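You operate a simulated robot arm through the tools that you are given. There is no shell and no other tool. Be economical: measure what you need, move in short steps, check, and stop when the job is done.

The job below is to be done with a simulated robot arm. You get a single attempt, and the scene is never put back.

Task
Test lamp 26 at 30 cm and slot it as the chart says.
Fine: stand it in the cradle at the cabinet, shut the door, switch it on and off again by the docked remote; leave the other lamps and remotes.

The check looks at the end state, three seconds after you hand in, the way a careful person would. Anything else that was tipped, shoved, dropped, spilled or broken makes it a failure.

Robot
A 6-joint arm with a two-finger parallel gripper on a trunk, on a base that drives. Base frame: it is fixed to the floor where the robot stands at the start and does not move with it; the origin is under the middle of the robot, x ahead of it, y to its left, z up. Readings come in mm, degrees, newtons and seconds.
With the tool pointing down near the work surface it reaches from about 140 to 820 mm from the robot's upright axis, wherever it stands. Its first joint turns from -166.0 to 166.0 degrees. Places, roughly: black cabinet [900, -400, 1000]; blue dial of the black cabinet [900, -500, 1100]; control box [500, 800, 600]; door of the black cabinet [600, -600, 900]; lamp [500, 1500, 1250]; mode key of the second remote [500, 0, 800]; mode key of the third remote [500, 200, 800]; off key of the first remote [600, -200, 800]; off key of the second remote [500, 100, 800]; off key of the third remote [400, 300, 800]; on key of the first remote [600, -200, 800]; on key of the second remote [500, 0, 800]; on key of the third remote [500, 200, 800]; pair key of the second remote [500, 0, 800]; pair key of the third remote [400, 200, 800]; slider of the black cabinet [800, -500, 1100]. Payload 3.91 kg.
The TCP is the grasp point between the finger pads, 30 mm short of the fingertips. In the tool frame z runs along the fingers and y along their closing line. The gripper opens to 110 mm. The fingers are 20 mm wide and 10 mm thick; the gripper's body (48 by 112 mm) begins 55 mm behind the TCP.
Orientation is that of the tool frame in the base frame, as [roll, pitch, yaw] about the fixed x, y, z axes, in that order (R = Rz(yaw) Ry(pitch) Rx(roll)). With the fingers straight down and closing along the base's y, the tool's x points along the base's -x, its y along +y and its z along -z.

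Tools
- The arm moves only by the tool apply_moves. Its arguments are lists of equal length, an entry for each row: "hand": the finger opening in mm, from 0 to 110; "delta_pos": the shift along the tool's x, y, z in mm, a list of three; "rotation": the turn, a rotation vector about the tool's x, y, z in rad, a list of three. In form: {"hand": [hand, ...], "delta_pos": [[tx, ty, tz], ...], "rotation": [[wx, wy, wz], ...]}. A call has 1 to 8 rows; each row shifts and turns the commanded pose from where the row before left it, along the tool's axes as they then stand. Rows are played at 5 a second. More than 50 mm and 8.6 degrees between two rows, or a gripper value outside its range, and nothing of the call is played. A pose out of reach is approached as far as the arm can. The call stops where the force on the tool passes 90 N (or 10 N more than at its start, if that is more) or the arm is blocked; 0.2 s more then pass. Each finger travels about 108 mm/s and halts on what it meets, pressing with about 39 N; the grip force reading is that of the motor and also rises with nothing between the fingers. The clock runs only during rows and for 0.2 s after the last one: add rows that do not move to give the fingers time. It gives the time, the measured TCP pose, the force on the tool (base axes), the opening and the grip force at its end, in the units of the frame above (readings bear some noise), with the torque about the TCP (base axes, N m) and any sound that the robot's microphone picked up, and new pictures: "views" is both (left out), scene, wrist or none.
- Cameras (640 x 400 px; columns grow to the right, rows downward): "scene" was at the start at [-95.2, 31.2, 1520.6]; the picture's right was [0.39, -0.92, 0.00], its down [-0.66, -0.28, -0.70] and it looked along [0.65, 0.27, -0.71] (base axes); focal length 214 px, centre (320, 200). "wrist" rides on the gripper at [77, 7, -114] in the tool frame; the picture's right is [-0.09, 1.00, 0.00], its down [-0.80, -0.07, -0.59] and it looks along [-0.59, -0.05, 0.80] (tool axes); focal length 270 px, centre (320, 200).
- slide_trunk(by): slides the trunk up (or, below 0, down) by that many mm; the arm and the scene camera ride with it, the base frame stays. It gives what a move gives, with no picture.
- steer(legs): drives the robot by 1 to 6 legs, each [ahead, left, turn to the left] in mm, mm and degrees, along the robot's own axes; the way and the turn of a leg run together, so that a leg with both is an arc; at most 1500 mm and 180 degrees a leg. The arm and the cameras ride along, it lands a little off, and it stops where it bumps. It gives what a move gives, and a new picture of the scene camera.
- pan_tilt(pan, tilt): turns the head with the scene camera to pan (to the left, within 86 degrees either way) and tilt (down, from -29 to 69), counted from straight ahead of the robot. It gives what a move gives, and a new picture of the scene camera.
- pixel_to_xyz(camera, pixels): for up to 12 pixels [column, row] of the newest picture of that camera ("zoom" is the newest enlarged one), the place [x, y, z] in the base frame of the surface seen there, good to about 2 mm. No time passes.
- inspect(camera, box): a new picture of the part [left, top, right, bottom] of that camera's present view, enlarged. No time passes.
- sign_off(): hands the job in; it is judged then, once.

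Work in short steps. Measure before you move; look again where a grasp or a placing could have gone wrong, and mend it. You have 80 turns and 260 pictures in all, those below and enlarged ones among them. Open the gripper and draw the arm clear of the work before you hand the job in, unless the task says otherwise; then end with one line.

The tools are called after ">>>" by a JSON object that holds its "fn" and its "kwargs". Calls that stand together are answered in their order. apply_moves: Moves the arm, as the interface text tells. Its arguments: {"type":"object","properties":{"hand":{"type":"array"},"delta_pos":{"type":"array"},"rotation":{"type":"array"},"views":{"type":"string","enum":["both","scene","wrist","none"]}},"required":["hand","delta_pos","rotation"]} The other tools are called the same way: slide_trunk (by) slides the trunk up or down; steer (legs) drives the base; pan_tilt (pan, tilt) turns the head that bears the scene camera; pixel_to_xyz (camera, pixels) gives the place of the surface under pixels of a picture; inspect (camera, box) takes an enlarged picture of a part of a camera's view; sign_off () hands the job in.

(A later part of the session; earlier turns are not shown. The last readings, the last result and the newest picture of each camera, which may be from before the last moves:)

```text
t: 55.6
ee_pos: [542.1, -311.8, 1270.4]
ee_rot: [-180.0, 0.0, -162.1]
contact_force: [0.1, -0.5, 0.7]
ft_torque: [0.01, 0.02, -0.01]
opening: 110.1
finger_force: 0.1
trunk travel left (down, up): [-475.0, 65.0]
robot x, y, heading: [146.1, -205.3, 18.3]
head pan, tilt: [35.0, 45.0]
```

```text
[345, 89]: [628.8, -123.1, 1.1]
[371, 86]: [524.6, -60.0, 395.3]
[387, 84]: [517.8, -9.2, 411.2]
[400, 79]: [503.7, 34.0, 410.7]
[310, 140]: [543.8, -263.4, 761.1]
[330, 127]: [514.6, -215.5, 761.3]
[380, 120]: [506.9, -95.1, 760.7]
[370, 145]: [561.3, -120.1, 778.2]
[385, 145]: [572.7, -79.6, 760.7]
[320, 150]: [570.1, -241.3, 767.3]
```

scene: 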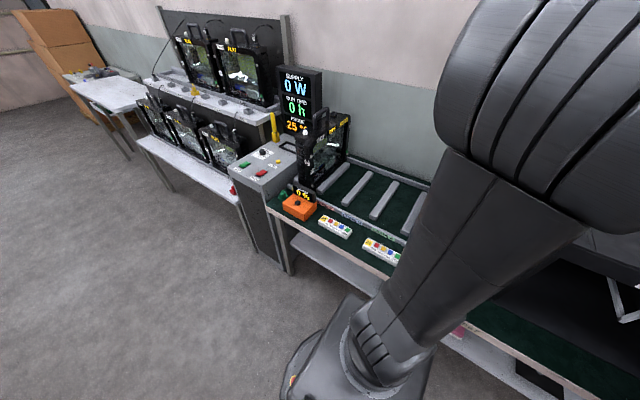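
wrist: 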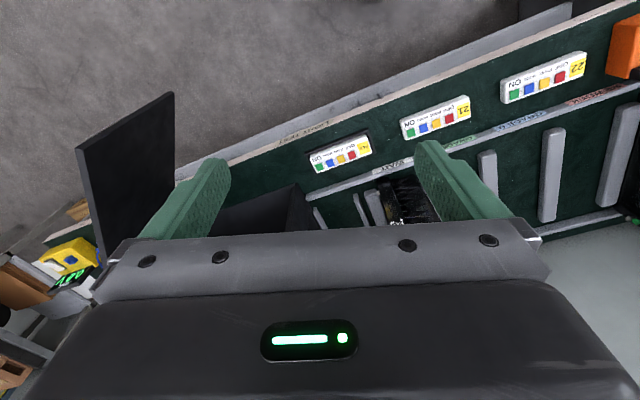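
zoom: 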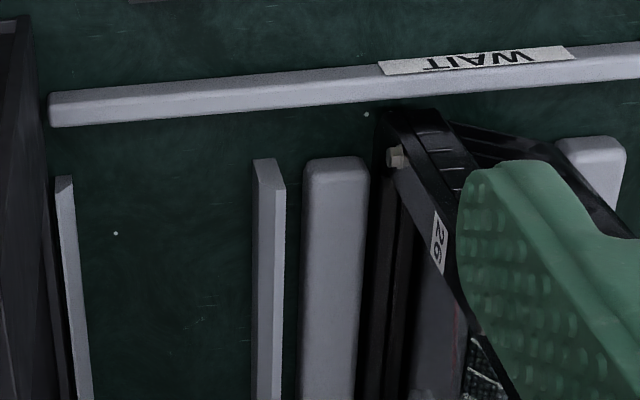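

The wrist readings refer to the older picture, so I use the zoom instead.

>>> {"fn": "pixel_to_xyz", "kwargs": {"camera": "zoom", "pixels": [[62, 190], [85, 380], [265, 175], [262, 380], [335, 175], [325, 380], [395, 155], [50, 115], [320, 90], [30, 60], [30, 300], [275, 300]]}}

>>> {"fn": "inspect", "kwargs": {"camera": "wrist", "box": [0, 140, 208, 270]}}

>>> {"fn": "pixel_to_xyz", "kwargs": {"camera": "zoom", "pixels": [[388, 168], [270, 182], [380, 172], [495, 162], [165, 190], [60, 195], [385, 280], [375, 285], [400, 245], [365, 225]]}}

>>> {"fn": "inspect", "kwargs": {"camera": "wrist", "box": [320, 60, 480, 160]}}

>>> {"fn": "pixel_to_xyz", "kwargs": {"camera": "zoom", "pixels": [[92, 118], [145, 112], [205, 108], [260, 100], [318, 80], [200, 60], [60, 90]]}}

```text
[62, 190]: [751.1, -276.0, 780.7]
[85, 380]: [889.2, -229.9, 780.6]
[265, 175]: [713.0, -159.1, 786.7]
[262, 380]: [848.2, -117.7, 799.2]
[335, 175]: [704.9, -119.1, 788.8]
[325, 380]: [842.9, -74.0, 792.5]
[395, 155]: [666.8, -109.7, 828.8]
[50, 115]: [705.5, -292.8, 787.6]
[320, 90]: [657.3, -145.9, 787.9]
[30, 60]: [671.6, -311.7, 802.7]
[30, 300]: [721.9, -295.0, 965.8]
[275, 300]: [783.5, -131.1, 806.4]
```

```text
3.08 times, centred on (104, 205) of wrist
```

zoom: 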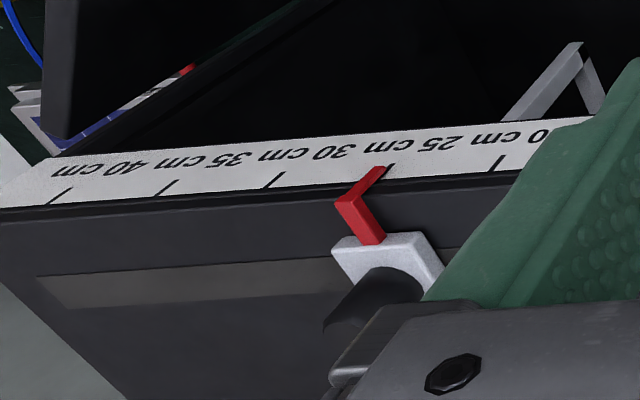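

```text
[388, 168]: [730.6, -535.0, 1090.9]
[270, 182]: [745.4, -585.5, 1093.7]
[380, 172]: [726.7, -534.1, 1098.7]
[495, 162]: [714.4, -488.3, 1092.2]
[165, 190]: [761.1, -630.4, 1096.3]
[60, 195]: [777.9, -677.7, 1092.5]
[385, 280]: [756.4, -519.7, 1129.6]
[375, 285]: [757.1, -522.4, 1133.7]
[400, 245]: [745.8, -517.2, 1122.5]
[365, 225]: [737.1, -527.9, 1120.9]
```

```text
4.00 times, centred on (400, 110) of wrist
```

zoom: 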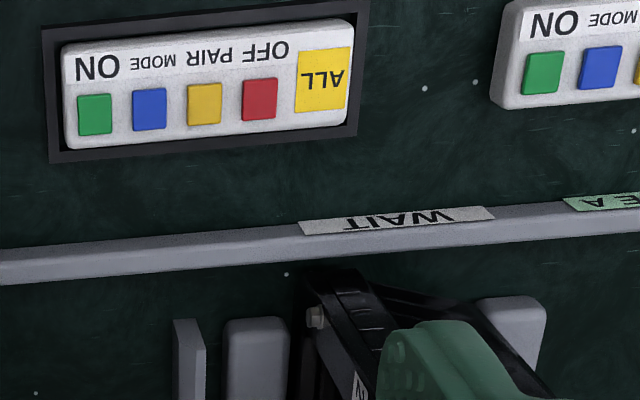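

```text
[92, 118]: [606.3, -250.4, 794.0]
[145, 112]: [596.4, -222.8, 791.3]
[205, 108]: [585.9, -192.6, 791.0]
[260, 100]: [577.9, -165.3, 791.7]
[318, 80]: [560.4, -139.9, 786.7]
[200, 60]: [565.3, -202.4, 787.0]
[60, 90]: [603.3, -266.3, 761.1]
```

The pointer is at 25 cm; the bench frame has yaw ≈18.7°, scale step (16,-47.4) per 5 cm. Cradle rails lie between the WAIT slot and cabinet. I move the hand above lamp 26 to look at its handle and the cradle.

>>> {"fn": "apply_moves", "kwargs": {"hand": [110, 110, 110, 110, 110, 110], "delta_pos": [[-25, 30, 0], [-25, 30, 0], [-25, 30, 0], [-25, 30, 0], [-25, 30, 0], [-25, 17, 0]], "rotation": [[0, 0, 0], [0, 0, 0], [0, 0, 0], [0, 0, 0], [0, 0, 0], [0, 0, 0]]}}

```text
t: 57.0
ee_pos: [632.1, -105.6, 1269.3]
ee_rot: [180.0, 0.0, -162.0]
contact_force: [-0.2, 0.7, -0.3]
ft_torque: [-0.02, 0.0, 0.0]
opening: 109.8
finger_force: 0.0
trunk travel left (down, up): [-475.0, 65.0]
robot x, y, heading: [147.8, -204.2, 18.0]
head pan, tilt: [35.0, 45.0]
```

scene: 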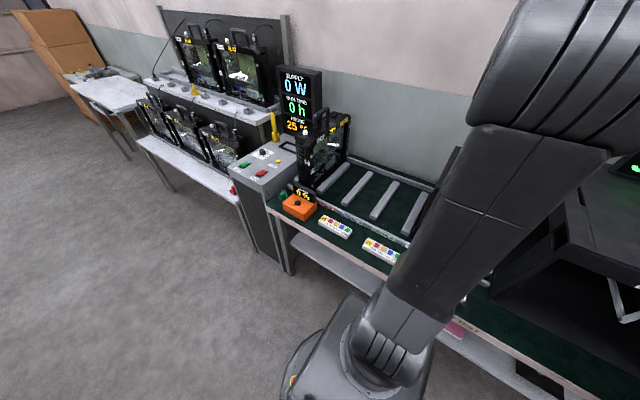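
wrist: 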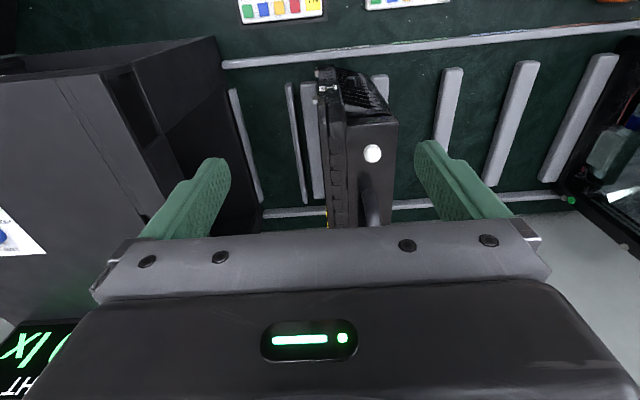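

The handle begins at (372,205) in the wrist view; I enlarge and measure the lamp and rails.

>>> {"fn": "inspect", "kwargs": {"camera": "wrist", "box": [210, 50, 450, 230]}}

>>> {"fn": "pixel_to_xyz", "kwargs": {"camera": "wrist", "pixels": [[372, 190], [366, 220], [379, 220], [372, 222], [321, 90], [350, 125], [398, 125], [395, 215], [330, 220], [233, 100], [255, 190], [266, 213]]}}

>>> {"fn": "pixel_to_xyz", "kwargs": {"camera": "wrist", "pixels": [[287, 90], [294, 90], [302, 190], [307, 190], [305, 90], [316, 190], [220, 45], [180, 100], [415, 205], [382, 80], [388, 80], [240, 120]]}}

```text
2.22 times, centred on (330, 140) of wrist
```

zoom: 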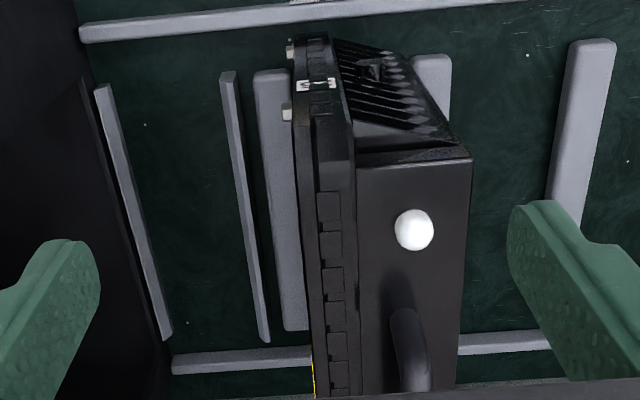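

```text
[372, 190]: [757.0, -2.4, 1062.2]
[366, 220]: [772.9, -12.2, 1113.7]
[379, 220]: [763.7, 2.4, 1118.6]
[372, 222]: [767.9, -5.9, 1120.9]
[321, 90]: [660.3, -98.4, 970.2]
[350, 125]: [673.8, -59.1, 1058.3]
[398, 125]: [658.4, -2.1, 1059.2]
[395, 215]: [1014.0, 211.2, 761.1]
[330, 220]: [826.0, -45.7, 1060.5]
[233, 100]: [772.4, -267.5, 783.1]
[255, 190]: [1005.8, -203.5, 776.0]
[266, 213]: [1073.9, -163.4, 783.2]
```

```text
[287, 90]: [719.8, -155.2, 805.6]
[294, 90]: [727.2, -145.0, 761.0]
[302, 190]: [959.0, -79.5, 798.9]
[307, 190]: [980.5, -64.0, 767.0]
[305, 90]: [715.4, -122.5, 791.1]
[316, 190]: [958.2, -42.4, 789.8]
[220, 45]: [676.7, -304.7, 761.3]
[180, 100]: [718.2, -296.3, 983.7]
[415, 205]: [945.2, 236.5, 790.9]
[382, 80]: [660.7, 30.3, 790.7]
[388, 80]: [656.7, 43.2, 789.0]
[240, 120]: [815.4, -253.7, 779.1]
```

Lamp body spans v≈-315…-213 (bench frame), the cradle gap -497…-386. First the slider: I bring the hand over it to look down on the knob and dial.

>>> {"fn": "apply_moves", "kwargs": {"hand": [110, 110, 110, 110, 110, 110, 110, 110], "delta_pos": [[12, -48, 0], [12, -48, 0], [12, -48, 0], [12, -48, 0], [12, -48, 0], [0, -50, 0], [0, -50, 0], [0, -45, 0]], "rotation": [[0, 0, -0.012], [0, 0, 0], [0, 0, 0], [0, 0, 0], [0, 0, 0], [0, 0, 0], [0, 0, 0], [0, 0, 0]], "views": "wrist"}}

>>> {"fn": "inspect", "kwargs": {"camera": "wrist", "box": [200, 100, 440, 250]}}

```text
t: 58.8
ee_pos: [698.7, -494.9, 1270.9]
ee_rot: [-180.0, 0.0, -161.3]
contact_force: [-0.2, 0.0, -0.3]
ft_torque: [0.01, 0.0, 0.0]
opening: 110.1
finger_force: 0.0
trunk travel left (down, up): [-475.0, 65.0]
robot x, y, heading: [147.9, -207.3, 17.9]
head pan, tilt: [35.0, 45.0]
```

wrist: 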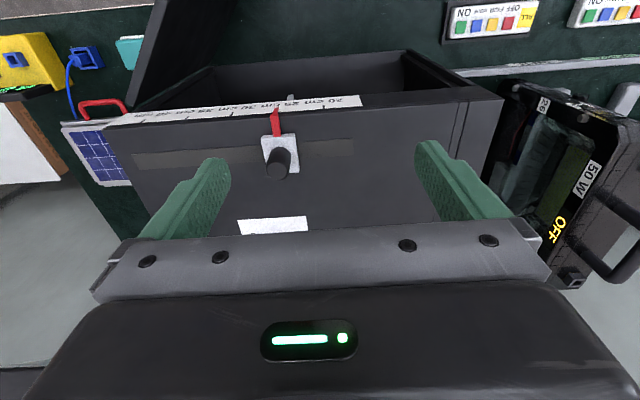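

```text
2.67 times, centred on (320, 175) of wrist
```

zoom: 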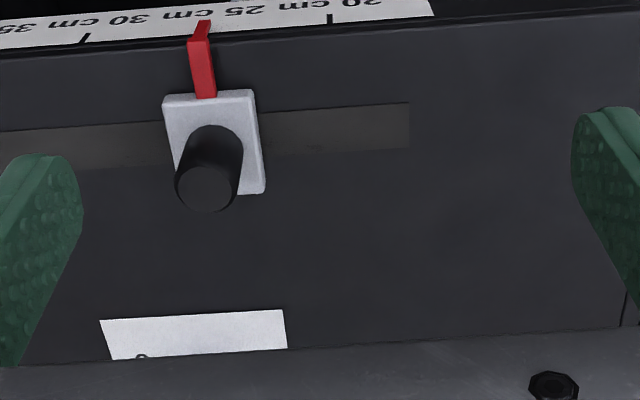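

The knob is at zoom (205,190); measure its top, sides and block.

>>> {"fn": "pixel_to_xyz", "kwargs": {"camera": "zoom", "pixels": [[205, 190], [182, 185], [230, 185], [212, 135], [250, 110], [180, 105], [260, 185], [202, 28], [330, 19], [86, 37], [150, 350], [300, 70]]}}

```text
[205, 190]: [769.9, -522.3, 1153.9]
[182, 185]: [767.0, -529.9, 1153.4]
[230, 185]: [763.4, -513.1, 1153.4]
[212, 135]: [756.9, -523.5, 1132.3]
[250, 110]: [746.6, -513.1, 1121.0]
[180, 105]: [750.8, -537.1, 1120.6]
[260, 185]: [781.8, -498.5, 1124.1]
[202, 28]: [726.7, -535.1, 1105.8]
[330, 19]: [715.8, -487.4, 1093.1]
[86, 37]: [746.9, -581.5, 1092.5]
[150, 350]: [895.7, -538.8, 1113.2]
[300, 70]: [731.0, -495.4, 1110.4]
```

Knob centre ≈(767,-521), top z 1154. I centre over it, then descend with the fingertips around it.

>>> {"fn": "apply_moves", "kwargs": {"hand": [110, 80, 70, 70, 70], "delta_pos": [[-28, -23, 0], [-28, -24, 0], [0, 0, 40], [0, 0, 40], [0, 0, 33]], "rotation": [[0, 0, 0], [0, 0, 0], [0, 0, 0], [0, 0, 0], [0, 0, 0]], "views": "wrist"}}

>>> {"fn": "inspect", "kwargs": {"camera": "wrist", "box": [200, 80, 440, 230]}}

```text
t: 60.0
ee_pos: [771.1, -516.1, 1160.6]
ee_rot: [179.9, 0.0, -161.3]
contact_force: [0.8, 0.0, -0.6]
ft_torque: [-0.01, 0.01, -0.02]
opening: 70.0
finger_force: 0.1
trunk travel left (down, up): [-475.0, 65.0]
robot x, y, heading: [143.5, -206.2, 18.0]
head pan, tilt: [35.0, 45.0]
```

wrist: 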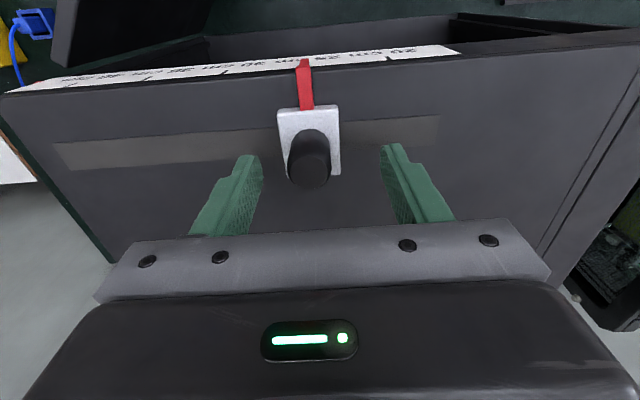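

```text
2.67 times, centred on (320, 155) of wrist
```

zoom: 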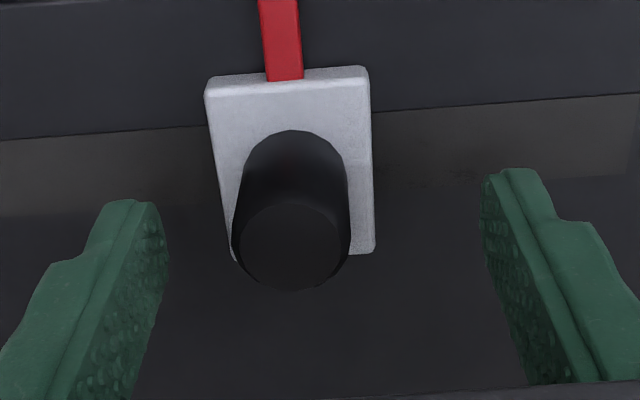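

Check the knob's position against the TCP (771,-516).

>>> {"fn": "pixel_to_xyz", "kwargs": {"camera": "zoom", "pixels": [[290, 245], [240, 240], [345, 240], [290, 285], [290, 205], [290, 150]]}}

```text
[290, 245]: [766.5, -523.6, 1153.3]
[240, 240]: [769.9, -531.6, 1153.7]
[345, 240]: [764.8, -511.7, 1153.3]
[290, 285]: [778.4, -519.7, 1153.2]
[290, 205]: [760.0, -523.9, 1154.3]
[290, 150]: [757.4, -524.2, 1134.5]
```

Fine-centre, lower a little and close on the knob.

>>> {"fn": "apply_moves", "kwargs": {"hand": [70, 10, 10, 10], "delta_pos": [[5, -4.5, 4], [0, 0, 0], [0, 0, 0], [0, 0, 0]], "rotation": [[0, 0, 0], [0, 0, 0], [0, 0, 0], [0, 0, 0]], "views": "wrist"}}

```text
t: 61.0
ee_pos: [766.2, -521.9, 1154.1]
ee_rot: [180.0, 0.0, -161.2]
contact_force: [-2.3, 1.3, -3.0]
ft_torque: [-0.39, -0.19, 0.1]
opening: 23.4
finger_force: 45.3
trunk travel left (down, up): [-475.0, 65.0]
robot x, y, heading: [145.2, -207.0, 18.0]
head pan, tilt: [35.0, 45.0]
```

wrist: 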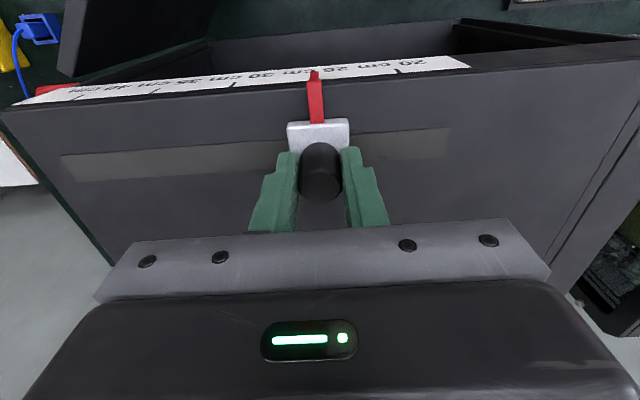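

Gripped at 23 mm. Slide 50 mm toward -v (tool -y).

>>> {"fn": "apply_moves", "kwargs": {"hand": [10, 10, 10, 10, 10], "delta_pos": [[0, -12, 0], [0, -12, 0], [0, -13, 0], [0, -13, 0], [0, 0, 0]], "rotation": [[0, 0, 0], [0, 0, 0], [0, 0, 0], [0, 0, 0], [0, 0, 0]], "views": "wrist"}}

>>> {"fn": "inspect", "kwargs": {"camera": "wrist", "box": [200, 50, 440, 200]}}

>>> {"fn": "pixel_to_xyz", "kwargs": {"camera": "wrist", "pixels": [[314, 80], [313, 74]]}}

```text
t: 62.2
ee_pos: [781.7, -568.3, 1153.0]
ee_rot: [-179.7, 0.0, -161.1]
contact_force: [10.7, 2.2, 15.2]
ft_torque: [0.53, 0.54, 0.15]
opening: 23.2
finger_force: 45.8
trunk travel left (down, up): [-475.0, 65.0]
robot x, y, heading: [147.9, -204.9, 18.1]
head pan, tilt: [35.0, 45.0]
```

wrist: 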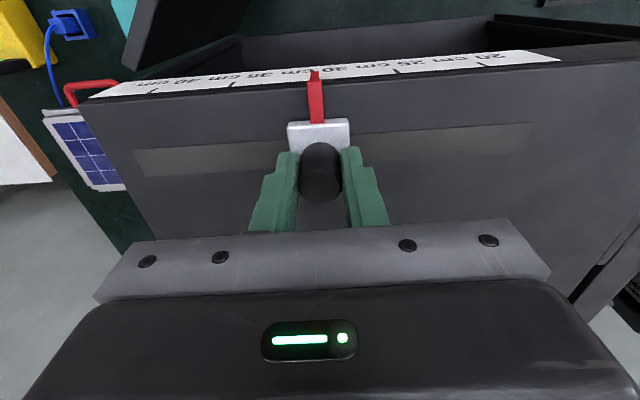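

```text
2.67 times, centred on (320, 125) of wrist
```

zoom: 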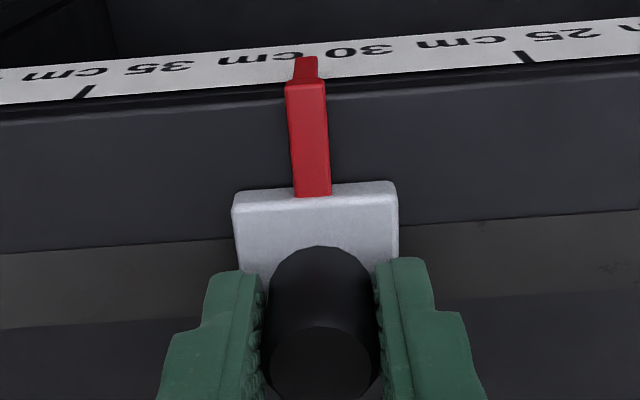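

```text
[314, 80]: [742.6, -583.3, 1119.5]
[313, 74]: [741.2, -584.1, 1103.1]
```

The pointer sits at the 30 mark, midway between the 25 and 35 ticks. Release and rise to look at the dial.

>>> {"fn": "apply_moves", "kwargs": {"hand": [60, 60, 60, 60, 60], "delta_pos": [[0, 0, 0], [0, 0, 0], [0, 0, -45], [-20, 20, -45], [-30, 20, -35]], "rotation": [[0, 0, 0], [0, 0, 0], [0, 0, 0], [0, 0, 0], [0, 0, 0]], "views": "wrist"}}

>>> {"fn": "inspect", "kwargs": {"camera": "wrist", "box": [200, 50, 440, 240]}}

```text
refused: row 4 steps farther than a row can; nothing moved
```

```text
2.11 times, centred on (320, 145) of wrist
```

zoom: 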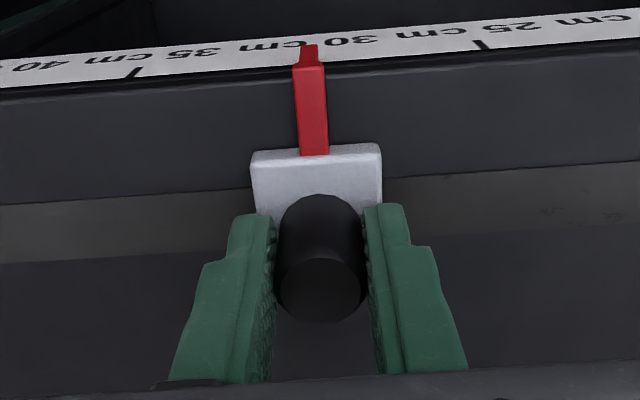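

Repeat with smaller rows.

>>> {"fn": "apply_moves", "kwargs": {"hand": [60, 60, 60, 60, 60, 60, 60], "delta_pos": [[0, 0, 0], [0, 0, 0], [0, 0, -45], [0, 0, -45], [-20, 15, -35], [-20, 10, 0], [-15, 0, 0]], "rotation": [[0, 0, 0], [0, 0, 0], [0, 0, 0], [0, 0, 0], [0, 0, 0], [0, 0, 0], [0, 0, 0]], "views": "wrist"}}

>>> {"fn": "inspect", "kwargs": {"camera": "wrist", "box": [200, 80, 440, 240]}}

```text
t: 63.8
ee_pos: [794.0, -536.5, 1238.1]
ee_rot: [-179.8, 0.2, -161.3]
contact_force: [0.0, 0.4, -0.7]
ft_torque: [0.03, 0.02, 0.0]
opening: 60.1
finger_force: 0.0
out of reach, approached as far as the arm can: row 4, 5, 6, 7
trunk travel left (down, up): [-475.0, 65.0]
robot x, y, heading: [146.3, -203.7, 18.0]
head pan, tilt: [35.0, 45.0]
```

wrist: 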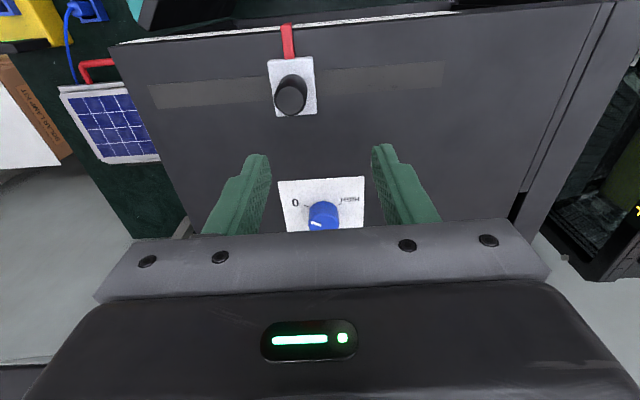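

```text
2.50 times, centred on (320, 160) of wrist
```

zoom: 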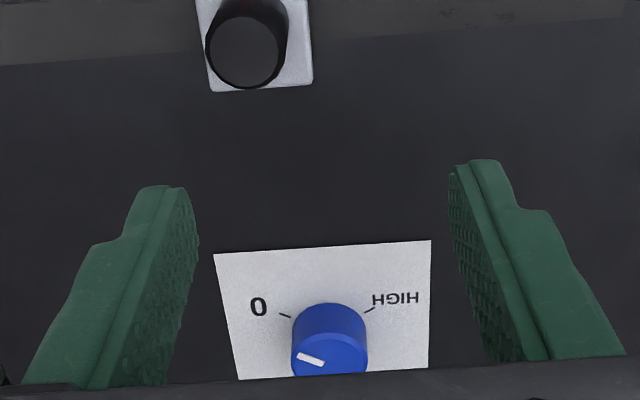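

The dial stands at 0 with HIGH/LOW as alternatives; I leave it. Now go back over lamp 26's handle (target ≈(808,8)).

>>> {"fn": "apply_moves", "kwargs": {"hand": [60, 60, 60, 60, 60, 60, 60, 60], "delta_pos": [[30, 0, 0], [0, 50, 0], [0, 50, 0], [0, 50, 0], [0, 50, 0], [0, 50, 0], [0, 50, 0], [0, 50, 0]], "rotation": [[0, 0, 0], [0, 0, 0], [0, 0, 0], [0, 0, 0], [0, 0, 0], [0, 0, 0], [0, 0, 0], [0, 0, 0]], "views": "none"}}

```text
t: 65.6
ee_pos: [654.2, -215.7, 1240.1]
ee_rot: [-179.9, 0.0, -161.4]
contact_force: [-0.1, 0.4, 0.6]
ft_torque: [0.03, -0.01, -0.03]
opening: 59.8
finger_force: 0.1
trunk travel left (down, up): [-475.0, 65.0]
robot x, y, heading: [147.8, -204.5, 18.0]
head pan, tilt: [35.0, 45.0]
```

To gain reach I drive 50 mm ahead (bench edge still ~300 mm away), then approach the handle.

>>> {"fn": "steer", "kwargs": {"legs": [[50, 0, 0]]}}

>>> {"fn": "apply_moves", "kwargs": {"hand": [60, 60, 60, 60, 60], "delta_pos": [[-25, 34, 0], [-25, 34, 0], [-25, 34, 0], [-25, 34, 0], [-20, 24, 0]], "rotation": [[0, 0, 0], [0, 0, 0], [0, 0, 0], [0, 0, 0], [0, 0, 0]], "views": "wrist"}}

```text
t: 66.5
ee_pos: [701.6, -201.8, 1238.5]
ee_rot: [-180.0, -0.1, -161.3]
contact_force: [0.4, 0.2, -0.3]
ft_torque: [-0.02, 0.04, 0.01]
opening: 60.1
finger_force: 0.0
trunk travel left (down, up): [-475.0, 65.0]
robot x, y, heading: [197.9, -189.4, 18.3]
head pan, tilt: [35.0, 45.0]
```

scene: 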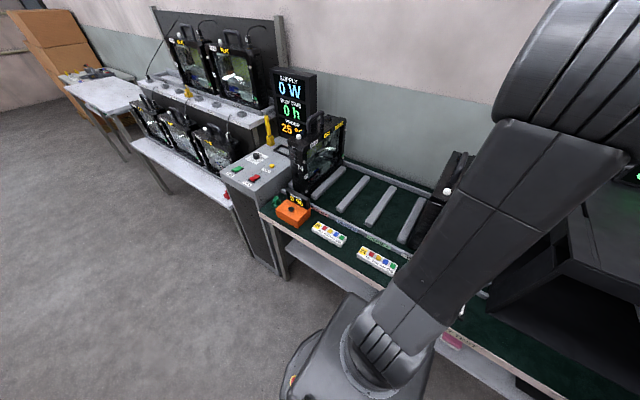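

```text
t: 67.7
ee_pos: [762.6, -10.6, 1240.6]
ee_rot: [179.9, -0.1, -161.3]
contact_force: [0.1, 1.0, 0.7]
ft_torque: [-0.02, 0.01, -0.04]
opening: 60.0
finger_force: 0.0
trunk travel left (down, up): [-475.0, 65.0]
robot x, y, heading: [191.3, -192.1, 18.2]
head pan, tilt: [35.0, 45.0]
```

wrist: 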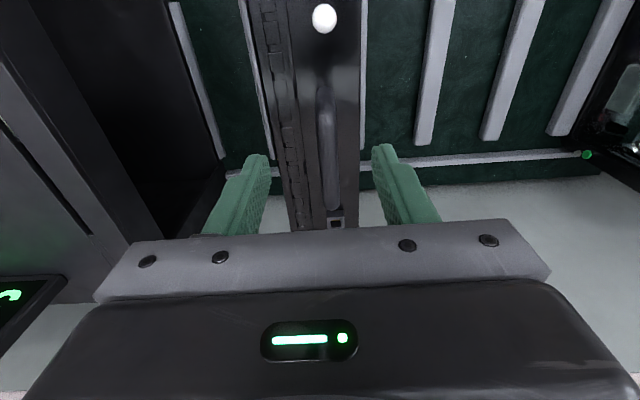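

The whole handle is visible now, from (325,88) to (334,205). Measure it.

>>> {"fn": "inspect", "kwargs": {"camera": "wrist", "box": [200, 0, 440, 230]}}

>>> {"fn": "pixel_to_xyz", "kwargs": {"camera": "wrist", "pixels": [[326, 100], [333, 190], [320, 130], [333, 130], [327, 130], [330, 160], [360, 180], [358, 222], [287, 190], [299, 225], [311, 180], [335, 205]]}}

```text
1.74 times, centred on (320, 115) of wrist
```

zoom: 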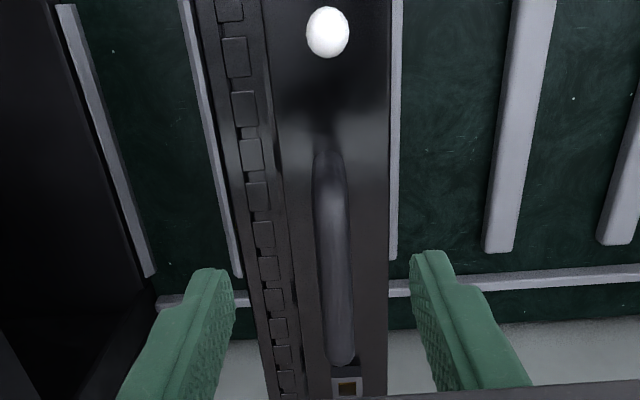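

```text
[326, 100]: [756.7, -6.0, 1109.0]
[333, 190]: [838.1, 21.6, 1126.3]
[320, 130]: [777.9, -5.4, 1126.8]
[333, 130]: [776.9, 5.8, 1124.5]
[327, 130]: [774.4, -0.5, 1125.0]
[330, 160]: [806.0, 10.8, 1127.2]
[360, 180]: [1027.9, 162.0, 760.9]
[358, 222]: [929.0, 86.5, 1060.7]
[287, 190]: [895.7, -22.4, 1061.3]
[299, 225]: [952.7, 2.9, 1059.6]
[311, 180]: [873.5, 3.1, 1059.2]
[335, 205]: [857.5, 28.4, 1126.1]
```

Handle centre ≈(807,11), top z 1126, running straight along the bench depth. I move over it and descend to z≈1110.

>>> {"fn": "apply_moves", "kwargs": {"hand": [60, 60, 60, 60, 60], "delta_pos": [[-49, 6.3, 0], [0, 0, 40], [0, 0, 40], [0, 0, 40], [0, 0, 10]], "rotation": [[0, 0, 0], [0, 0, 0], [0, 0, 0], [0, 0, 0], [0, 0, 0]], "views": "wrist"}}

```text
t: 68.9
ee_pos: [806.3, 11.5, 1109.8]
ee_rot: [179.9, 0.1, -161.3]
contact_force: [0.0, -0.6, 0.1]
ft_torque: [-0.03, -0.02, 0.01]
opening: 59.7
finger_force: 0.0
trunk travel left (down, up): [-475.0, 65.0]
robot x, y, heading: [193.6, -193.6, 18.4]
head pan, tilt: [35.0, 45.0]
```

wrist: 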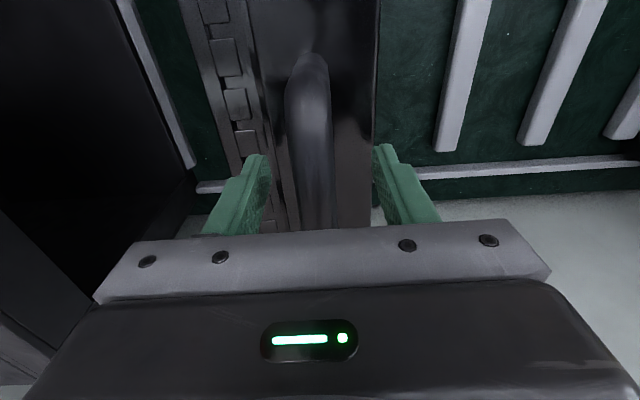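

The fingers straddle the handle. Close and lift slightly, checking the load.

>>> {"fn": "apply_moves", "kwargs": {"hand": [5, 5, 5, 5, 5], "delta_pos": [[0, 0, 0], [0, 0, 0], [0, 0, 0], [0, 0, -8], [0, 0, -8]], "rotation": [[0, 0, 0], [0, 0, 0], [0, 0, 0], [0, 0, 0], [0, 0, 0]], "views": "wrist"}}

```text
t: 70.1
ee_pos: [808.1, 10.3, 1122.9]
ee_rot: [-180.0, -0.1, -161.2]
contact_force: [0.6, -0.6, -22.8]
ft_torque: [0.03, 0.2, -0.01]
opening: 19.7
finger_force: 39.3
trunk travel left (down, up): [-475.0, 65.0]
robot x, y, heading: [193.2, -192.0, 18.2]
head pan, tilt: [35.0, 45.0]
```

wrist: 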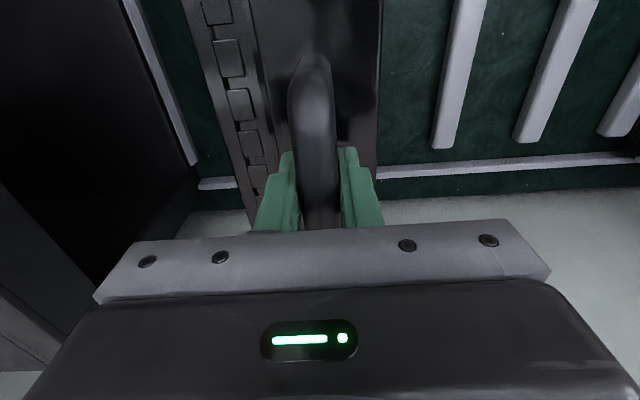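

Lamp held (~2.3 kg), level. Lift ~70 mm, then shift 174 mm to the right over the cradle.

>>> {"fn": "apply_moves", "kwargs": {"hand": [5, 5, 5, 5, 5, 5, 5, 5], "delta_pos": [[0, 0, -25], [0, 0, -25], [0, 0, -20], [0, -30, 0], [0, -35, 0], [0, -35, 0], [0, -35, 0], [0, -35, 0]], "rotation": [[0, 0, 0], [0, 0, 0], [0, 0, 0], [0, 0, 0], [0, 0, 0], [0, 0, 0], [0, 0, 0], [0, 0, 0]], "views": "wrist"}}

>>> {"fn": "inspect", "kwargs": {"camera": "wrist", "box": [160, 0, 480, 200]}}

```text
t: 71.9
ee_pos: [864.6, -148.9, 1195.2]
ee_rot: [179.9, -0.2, -161.3]
contact_force: [0.4, -2.1, -23.1]
ft_torque: [-0.16, 0.06, 0.0]
opening: 19.6
finger_force: 39.1
trunk travel left (down, up): [-475.0, 65.0]
robot x, y, heading: [193.1, -188.3, 17.9]
head pan, tilt: [35.0, 45.0]
```

wrist: 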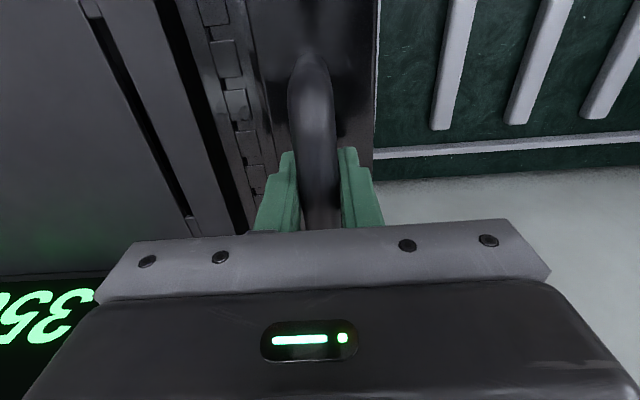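

```text
2.00 times, centred on (320, 100) of wrist
```

zoom: 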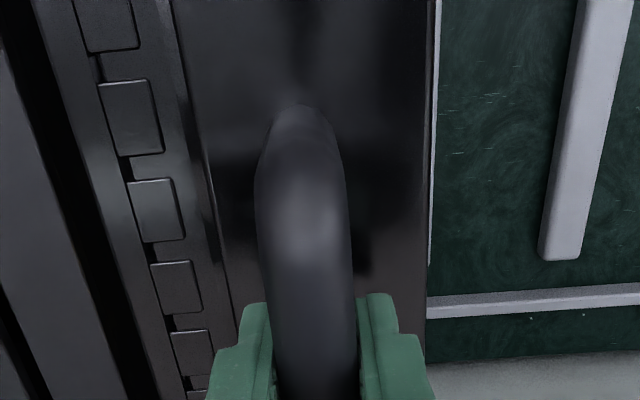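

TCP v≈-418.5. Verify lamp edges against the cradle rail seen at zoom (433,200).

>>> {"fn": "pixel_to_xyz", "kwargs": {"camera": "zoom", "pixels": [[425, 150], [425, 250], [434, 100], [432, 220], [150, 310], [110, 200], [85, 150], [60, 200], [20, 200], [100, 300]]}}

```text
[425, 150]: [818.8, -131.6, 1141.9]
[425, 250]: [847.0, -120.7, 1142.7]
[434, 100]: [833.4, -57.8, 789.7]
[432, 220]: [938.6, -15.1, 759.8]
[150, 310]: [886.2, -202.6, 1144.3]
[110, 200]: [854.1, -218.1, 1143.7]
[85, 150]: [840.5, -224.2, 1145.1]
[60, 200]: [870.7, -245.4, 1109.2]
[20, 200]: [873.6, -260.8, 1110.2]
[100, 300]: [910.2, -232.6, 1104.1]
```

Lamp spans v≈-485…-387; cradle centre ≈-440, so I shift another 4 mm right and descend most of the way.

>>> {"fn": "apply_moves", "kwargs": {"hand": [5, 5, 5, 5, 5], "delta_pos": [[2, -4, 0], [0, 0, 15], [0, 0, 15], [0, 0, 0], [0, 0, 0]], "rotation": [[0, 0, 0], [0, 0, 0], [0, 0, 0], [0, 0, 0], [0, 0, 0]], "views": "wrist"}}

>>> {"fn": "pan_tilt", "kwargs": {"pan": -10, "tilt": 50}}

```text
t: 73.1
ee_pos: [862.8, -153.8, 1165.6]
ee_rot: [-180.0, -0.1, -161.3]
contact_force: [1.5, -0.3, -22.6]
ft_torque: [-0.04, 0.17, 0.02]
opening: 19.9
finger_force: 38.5
trunk travel left (down, up): [-475.0, 65.0]
robot x, y, heading: [190.1, -187.3, 18.0]
head pan, tilt: [35.0, 45.0]
```

wrist: 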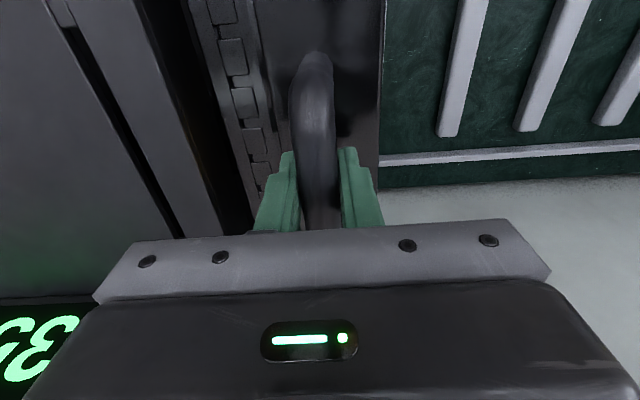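

```text
t: 74.2
ee_pos: [862.8, -153.9, 1164.9]
ee_rot: [-180.0, -0.2, -161.2]
contact_force: [-0.1, -0.3, -22.3]
ft_torque: [0.0, 0.14, 0.0]
opening: 19.8
finger_force: 39.3
trunk travel left (down, up): [-475.0, 65.0]
robot x, y, heading: [193.2, -191.3, 18.1]
head pan, tilt: [-10.0, 50.0]
```

scene: 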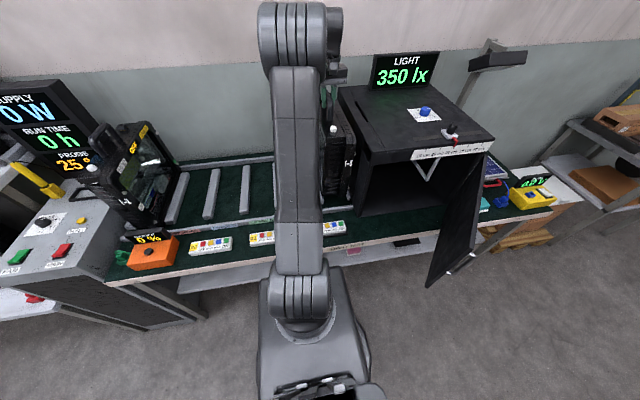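

This view shows the lamp's lower front at (340,195); enlarge to see rails.

>>> {"fn": "inspect", "kwargs": {"camera": "scene", "box": [304, 150, 400, 210]}}

```text
6.67 times, centred on (352, 180) of scene
```

zoom: 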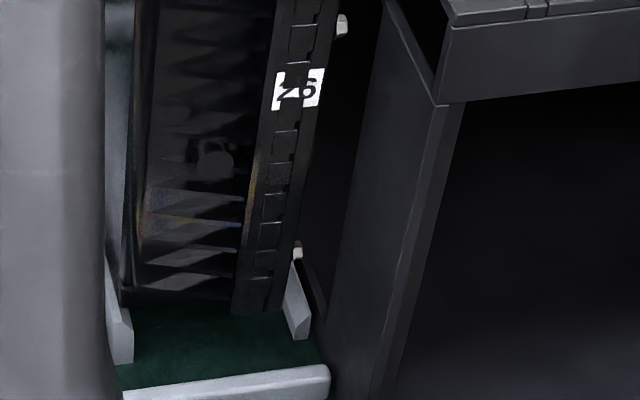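

The lamp bottom lies between both rails. Measure rail inner faces and lamp bottom edges.

>>> {"fn": "pixel_to_xyz", "kwargs": {"camera": "zoom", "pixels": [[115, 330], [128, 345], [132, 355], [295, 325], [303, 330], [288, 300], [300, 290], [240, 300], [270, 300], [135, 280], [128, 270], [296, 250]]}}

```text
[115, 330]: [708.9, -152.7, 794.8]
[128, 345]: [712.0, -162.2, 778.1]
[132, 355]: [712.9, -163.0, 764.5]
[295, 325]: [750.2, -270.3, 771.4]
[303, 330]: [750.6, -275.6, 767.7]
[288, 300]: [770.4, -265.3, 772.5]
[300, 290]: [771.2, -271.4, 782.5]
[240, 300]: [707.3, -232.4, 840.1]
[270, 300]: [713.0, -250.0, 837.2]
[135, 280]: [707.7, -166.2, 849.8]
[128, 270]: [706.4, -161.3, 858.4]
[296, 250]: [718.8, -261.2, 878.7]
```

I check whether the lamp hangs plumb by measuring its bezel edge at several heights.

>>> {"fn": "pixel_to_xyz", "kwargs": {"camera": "zoom", "pixels": [[322, 40], [313, 100], [303, 150], [295, 200], [285, 250], [278, 290], [275, 305], [343, 25], [298, 252], [345, 18]]}}

>>> {"fn": "inspect", "kwargs": {"camera": "scene", "box": [314, 110, 378, 150]}}

>>> {"fn": "pixel_to_xyz", "kwargs": {"camera": "scene", "pixels": [[352, 160], [351, 165], [350, 152]]}}

```text
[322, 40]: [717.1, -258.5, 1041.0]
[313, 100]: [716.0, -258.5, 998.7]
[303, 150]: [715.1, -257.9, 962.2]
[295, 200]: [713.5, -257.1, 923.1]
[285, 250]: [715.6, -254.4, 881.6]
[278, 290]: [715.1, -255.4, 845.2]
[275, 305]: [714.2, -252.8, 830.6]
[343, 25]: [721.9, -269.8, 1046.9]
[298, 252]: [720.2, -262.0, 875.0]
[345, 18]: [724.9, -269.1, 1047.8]
```

```text
10.00 times, centred on (346, 130) of scene
```

zoom: 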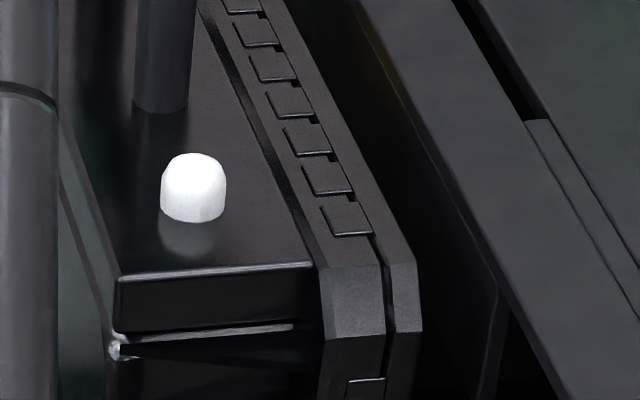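

```text
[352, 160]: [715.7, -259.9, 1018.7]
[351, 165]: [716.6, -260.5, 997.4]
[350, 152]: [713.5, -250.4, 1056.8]
```

The lamp hangs ~1.8° tilted (bottom toward the left). I straighten it by +0.03 rad about tool x, shift 3 mm right, and go down 35 mm.

>>> {"fn": "apply_moves", "kwargs": {"hand": [5, 5, 5, 5, 5, 5], "delta_pos": [[0, -3, 0], [0, 0, 0], [0, 0, 12], [0, 0, 12], [0, 0, 11], [0, 0, 0]], "rotation": [[0.015, 0, 0], [0.015, 0, 0], [0, 0, 0], [0, 0, 0], [0, 0, 0], [0, 0, 0]], "views": "scene"}}

>>> {"fn": "inspect", "kwargs": {"camera": "scene", "box": [304, 150, 400, 210]}}

```text
t: 75.7
ee_pos: [864.7, -159.3, 1130.8]
ee_rot: [-178.4, -0.1, -161.3]
contact_force: [-1.0, -1.0, -23.0]
ft_torque: [0.1, 0.18, -0.02]
opening: 19.7
finger_force: 39.0
trunk travel left (down, up): [-475.0, 65.0]
robot x, y, heading: [194.4, -187.7, 17.9]
head pan, tilt: [-10.0, 50.0]
```

scene: 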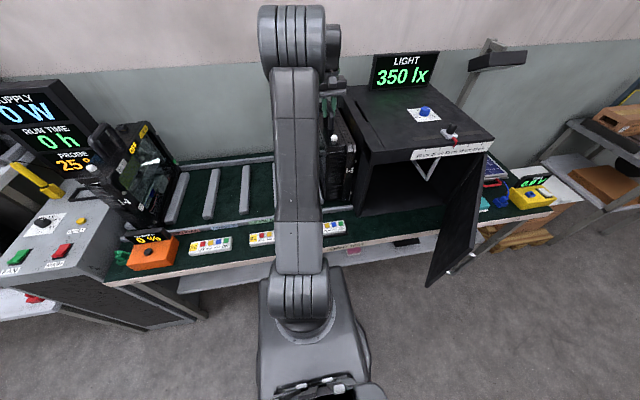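

```text
6.67 times, centred on (352, 180) of scene
```

zoom: 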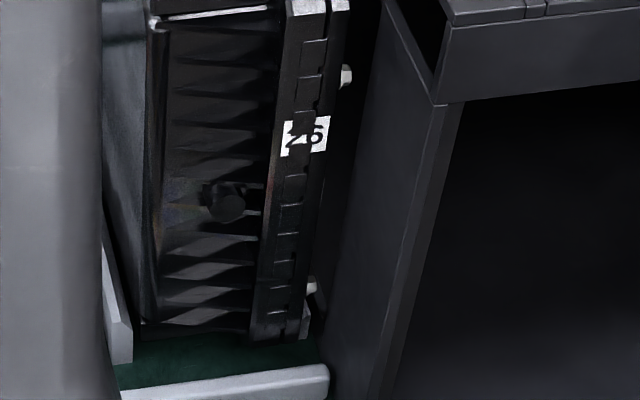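

Measure the lamp's bottom edges once more.

>>> {"fn": "pixel_to_xyz", "kwargs": {"camera": "zoom", "pixels": [[338, 20], [325, 120], [312, 200], [302, 290], [300, 320], [145, 310], [155, 200], [347, 76], [312, 285], [305, 335], [150, 320]]}}

```text
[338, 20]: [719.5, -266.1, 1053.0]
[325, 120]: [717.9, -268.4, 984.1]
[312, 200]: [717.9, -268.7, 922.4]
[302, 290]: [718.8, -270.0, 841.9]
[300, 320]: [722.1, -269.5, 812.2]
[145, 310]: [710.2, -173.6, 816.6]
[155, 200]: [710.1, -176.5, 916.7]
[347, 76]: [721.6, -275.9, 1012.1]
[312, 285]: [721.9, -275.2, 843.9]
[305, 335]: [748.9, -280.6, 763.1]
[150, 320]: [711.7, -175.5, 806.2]
```

Plumb and centred (v -488…-391 in a -497…-383 gap). Lower the last ~20 mm.

>>> {"fn": "apply_moves", "kwargs": {"hand": [5, 5, 5, 5, 5], "delta_pos": [[0, 0, 7], [0, 0, 6], [0, 0, 5], [0, 0, 3], [0, 0, 0]], "rotation": [[0, 0, 0], [0, 0, 0], [0, 0, 0], [0, 0, 0], [0, 0, 0]], "views": "none"}}

>>> {"fn": "inspect", "kwargs": {"camera": "scene", "box": [304, 150, 400, 210]}}

```text
t: 76.8
ee_pos: [863.6, -158.2, 1112.9]
ee_rot: [-178.1, 0.4, -161.1]
contact_force: [13.2, 8.6, 18.1]
ft_torque: [-0.3, 0.94, -0.09]
opening: 19.8
finger_force: 39.3
trunk travel left (down, up): [-475.0, 65.0]
robot x, y, heading: [192.0, -189.8, 18.1]
head pan, tilt: [-10.0, 50.0]
```

```text
6.67 times, centred on (352, 180) of scene
```

zoom: 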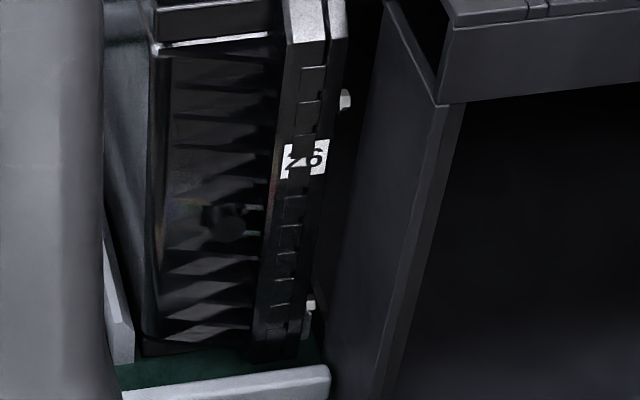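

Contact came at z 1113, ~3 mm above the expected rest. Check the lamp's bottom edge height and attitude.

>>> {"fn": "pixel_to_xyz", "kwargs": {"camera": "zoom", "pixels": [[337, 40], [325, 150], [300, 320], [295, 350], [255, 355], [150, 345], [200, 360], [145, 348], [260, 362], [150, 200], [175, 395], [300, 380]]}}

```text
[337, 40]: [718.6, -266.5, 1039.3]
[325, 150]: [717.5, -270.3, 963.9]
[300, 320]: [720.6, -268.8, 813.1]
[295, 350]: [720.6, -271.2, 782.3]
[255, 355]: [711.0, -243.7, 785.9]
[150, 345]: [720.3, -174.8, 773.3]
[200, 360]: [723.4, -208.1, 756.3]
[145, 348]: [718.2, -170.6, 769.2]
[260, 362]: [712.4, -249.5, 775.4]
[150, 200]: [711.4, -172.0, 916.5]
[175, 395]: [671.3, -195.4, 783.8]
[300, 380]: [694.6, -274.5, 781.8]
```

Compare the screws' height with rest height (lower screw was at z≈829) and the top surface front/rear.

>>> {"fn": "pixel_to_xyz", "kwargs": {"camera": "zoom", "pixels": [[312, 303], [346, 100]]}}

>>> {"fn": "inspect", "kwargs": {"camera": "wrist", "box": [160, 0, 480, 200]}}

>>> {"fn": "pixel_to_xyz", "kwargs": {"camera": "zoom", "pixels": [[400, 20], [400, 150], [400, 280], [220, 50], [240, 200], [400, 380]]}}

```text
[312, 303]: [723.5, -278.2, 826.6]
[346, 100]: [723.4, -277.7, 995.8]
```

```text
2.00 times, centred on (320, 100) of wrist
```

zoom: 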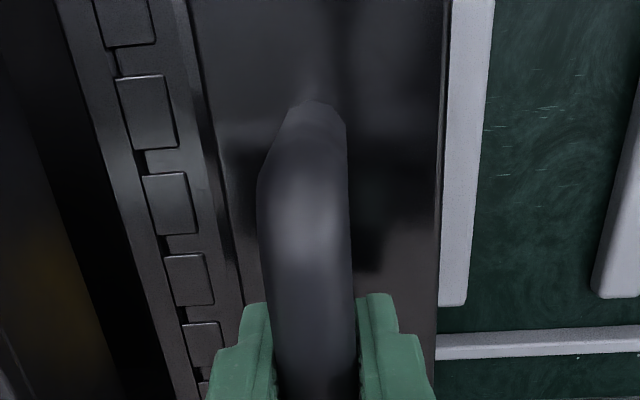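

```text
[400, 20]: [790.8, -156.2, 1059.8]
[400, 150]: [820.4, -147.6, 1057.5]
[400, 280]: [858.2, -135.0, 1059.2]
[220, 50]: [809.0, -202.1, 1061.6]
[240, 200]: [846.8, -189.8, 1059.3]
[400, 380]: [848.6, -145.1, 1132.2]
```

The top is at z≈1059, the same as at rest: the lamp stands. Release (opening to 45 only) and rise.

>>> {"fn": "apply_moves", "kwargs": {"hand": [24, 35, 50, 50, 50, 50, 50], "delta_pos": [[0, 0, 0], [0, 0, 0], [0, 0, 0], [0, 0, -30], [0, 0, -40], [0, 0, -40], [0, 0, 0]], "rotation": [[0, 0, 0], [0, 0, 0], [0, 0, 0], [0, 0, 0], [0, 0, 0], [-0.03, 0, 0], [0, 0, 0]], "views": "both"}}

>>> {"fn": "inspect", "kwargs": {"camera": "scene", "box": [304, 130, 432, 210]}}

```text
t: 78.5
ee_pos: [862.1, -158.1, 1219.2]
ee_rot: [179.9, 0.0, -161.2]
contact_force: [0.6, -0.4, 0.2]
ft_torque: [0.02, -0.01, -0.01]
opening: 50.3
finger_force: 0.1
trunk travel left (down, up): [-475.0, 65.0]
robot x, y, heading: [193.8, -190.7, 18.1]
head pan, tilt: [-10.0, 50.0]
```

scene: 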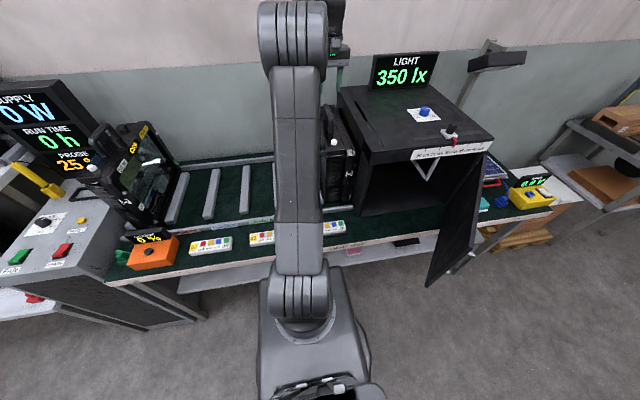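
wrist: 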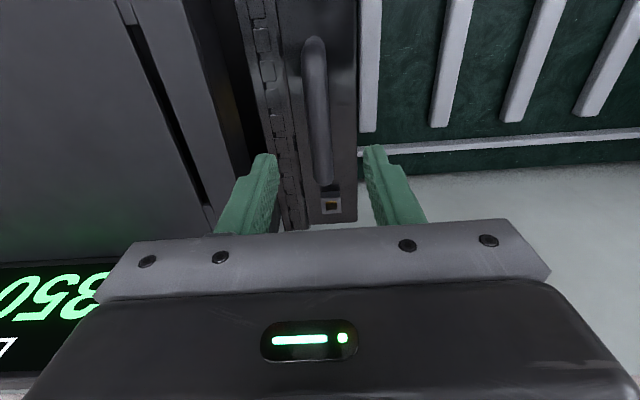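

```text
5.00 times, centred on (368, 170) of scene
```

zoom: 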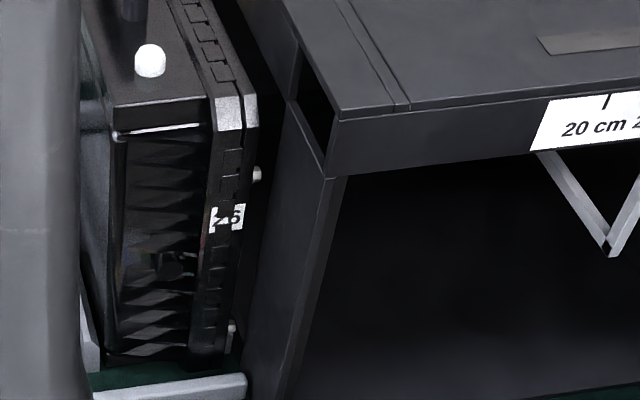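

Lamp 26 stands upright in the cradle. Now withdraw the arm and measure the door.

>>> {"fn": "apply_moves", "kwargs": {"hand": [50, 50, 50, 50, 50, 50, 30, 0], "delta_pos": [[45, 0, -15], [48, 0, 0], [48, 0, 0], [48, 0, 0], [48, 0, 0], [48, 0, 0], [48, 0, 0], [0, 0, 0]], "rotation": [[0, 0, 0], [0, 0, 0], [0, 0, 0], [0, 0, 0], [0, 0, 0], [0, 0, 0], [0, 0, 0], [0, 0, 0]], "views": "none"}}

>>> {"fn": "pan_tilt", "kwargs": {"pan": -42, "tilt": 40}}

```text
t: 80.2
ee_pos: [544.3, -264.5, 1234.8]
ee_rot: [-179.9, 0.0, -161.2]
contact_force: [-0.1, -0.6, 0.4]
ft_torque: [0.01, 0.05, -0.01]
opening: 0.4
finger_force: 37.5
trunk travel left (down, up): [-475.0, 65.0]
robot x, y, heading: [199.4, -189.3, 17.9]
head pan, tilt: [-10.0, 50.0]
```

```text
t: 81.2
ee_pos: [546.9, -262.9, 1234.3]
ee_rot: [-179.9, 0.0, -161.4]
contact_force: [0.1, -0.1, 0.4]
ft_torque: [-0.02, 0.01, -0.01]
opening: 0.2
finger_force: 38.0
trunk travel left (down, up): [-475.0, 65.0]
robot x, y, heading: [193.4, -190.4, 17.9]
head pan, tilt: [-42.0, 40.0]
```

scene: 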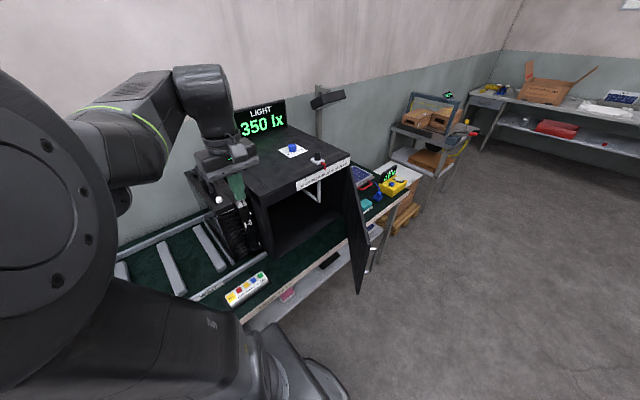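

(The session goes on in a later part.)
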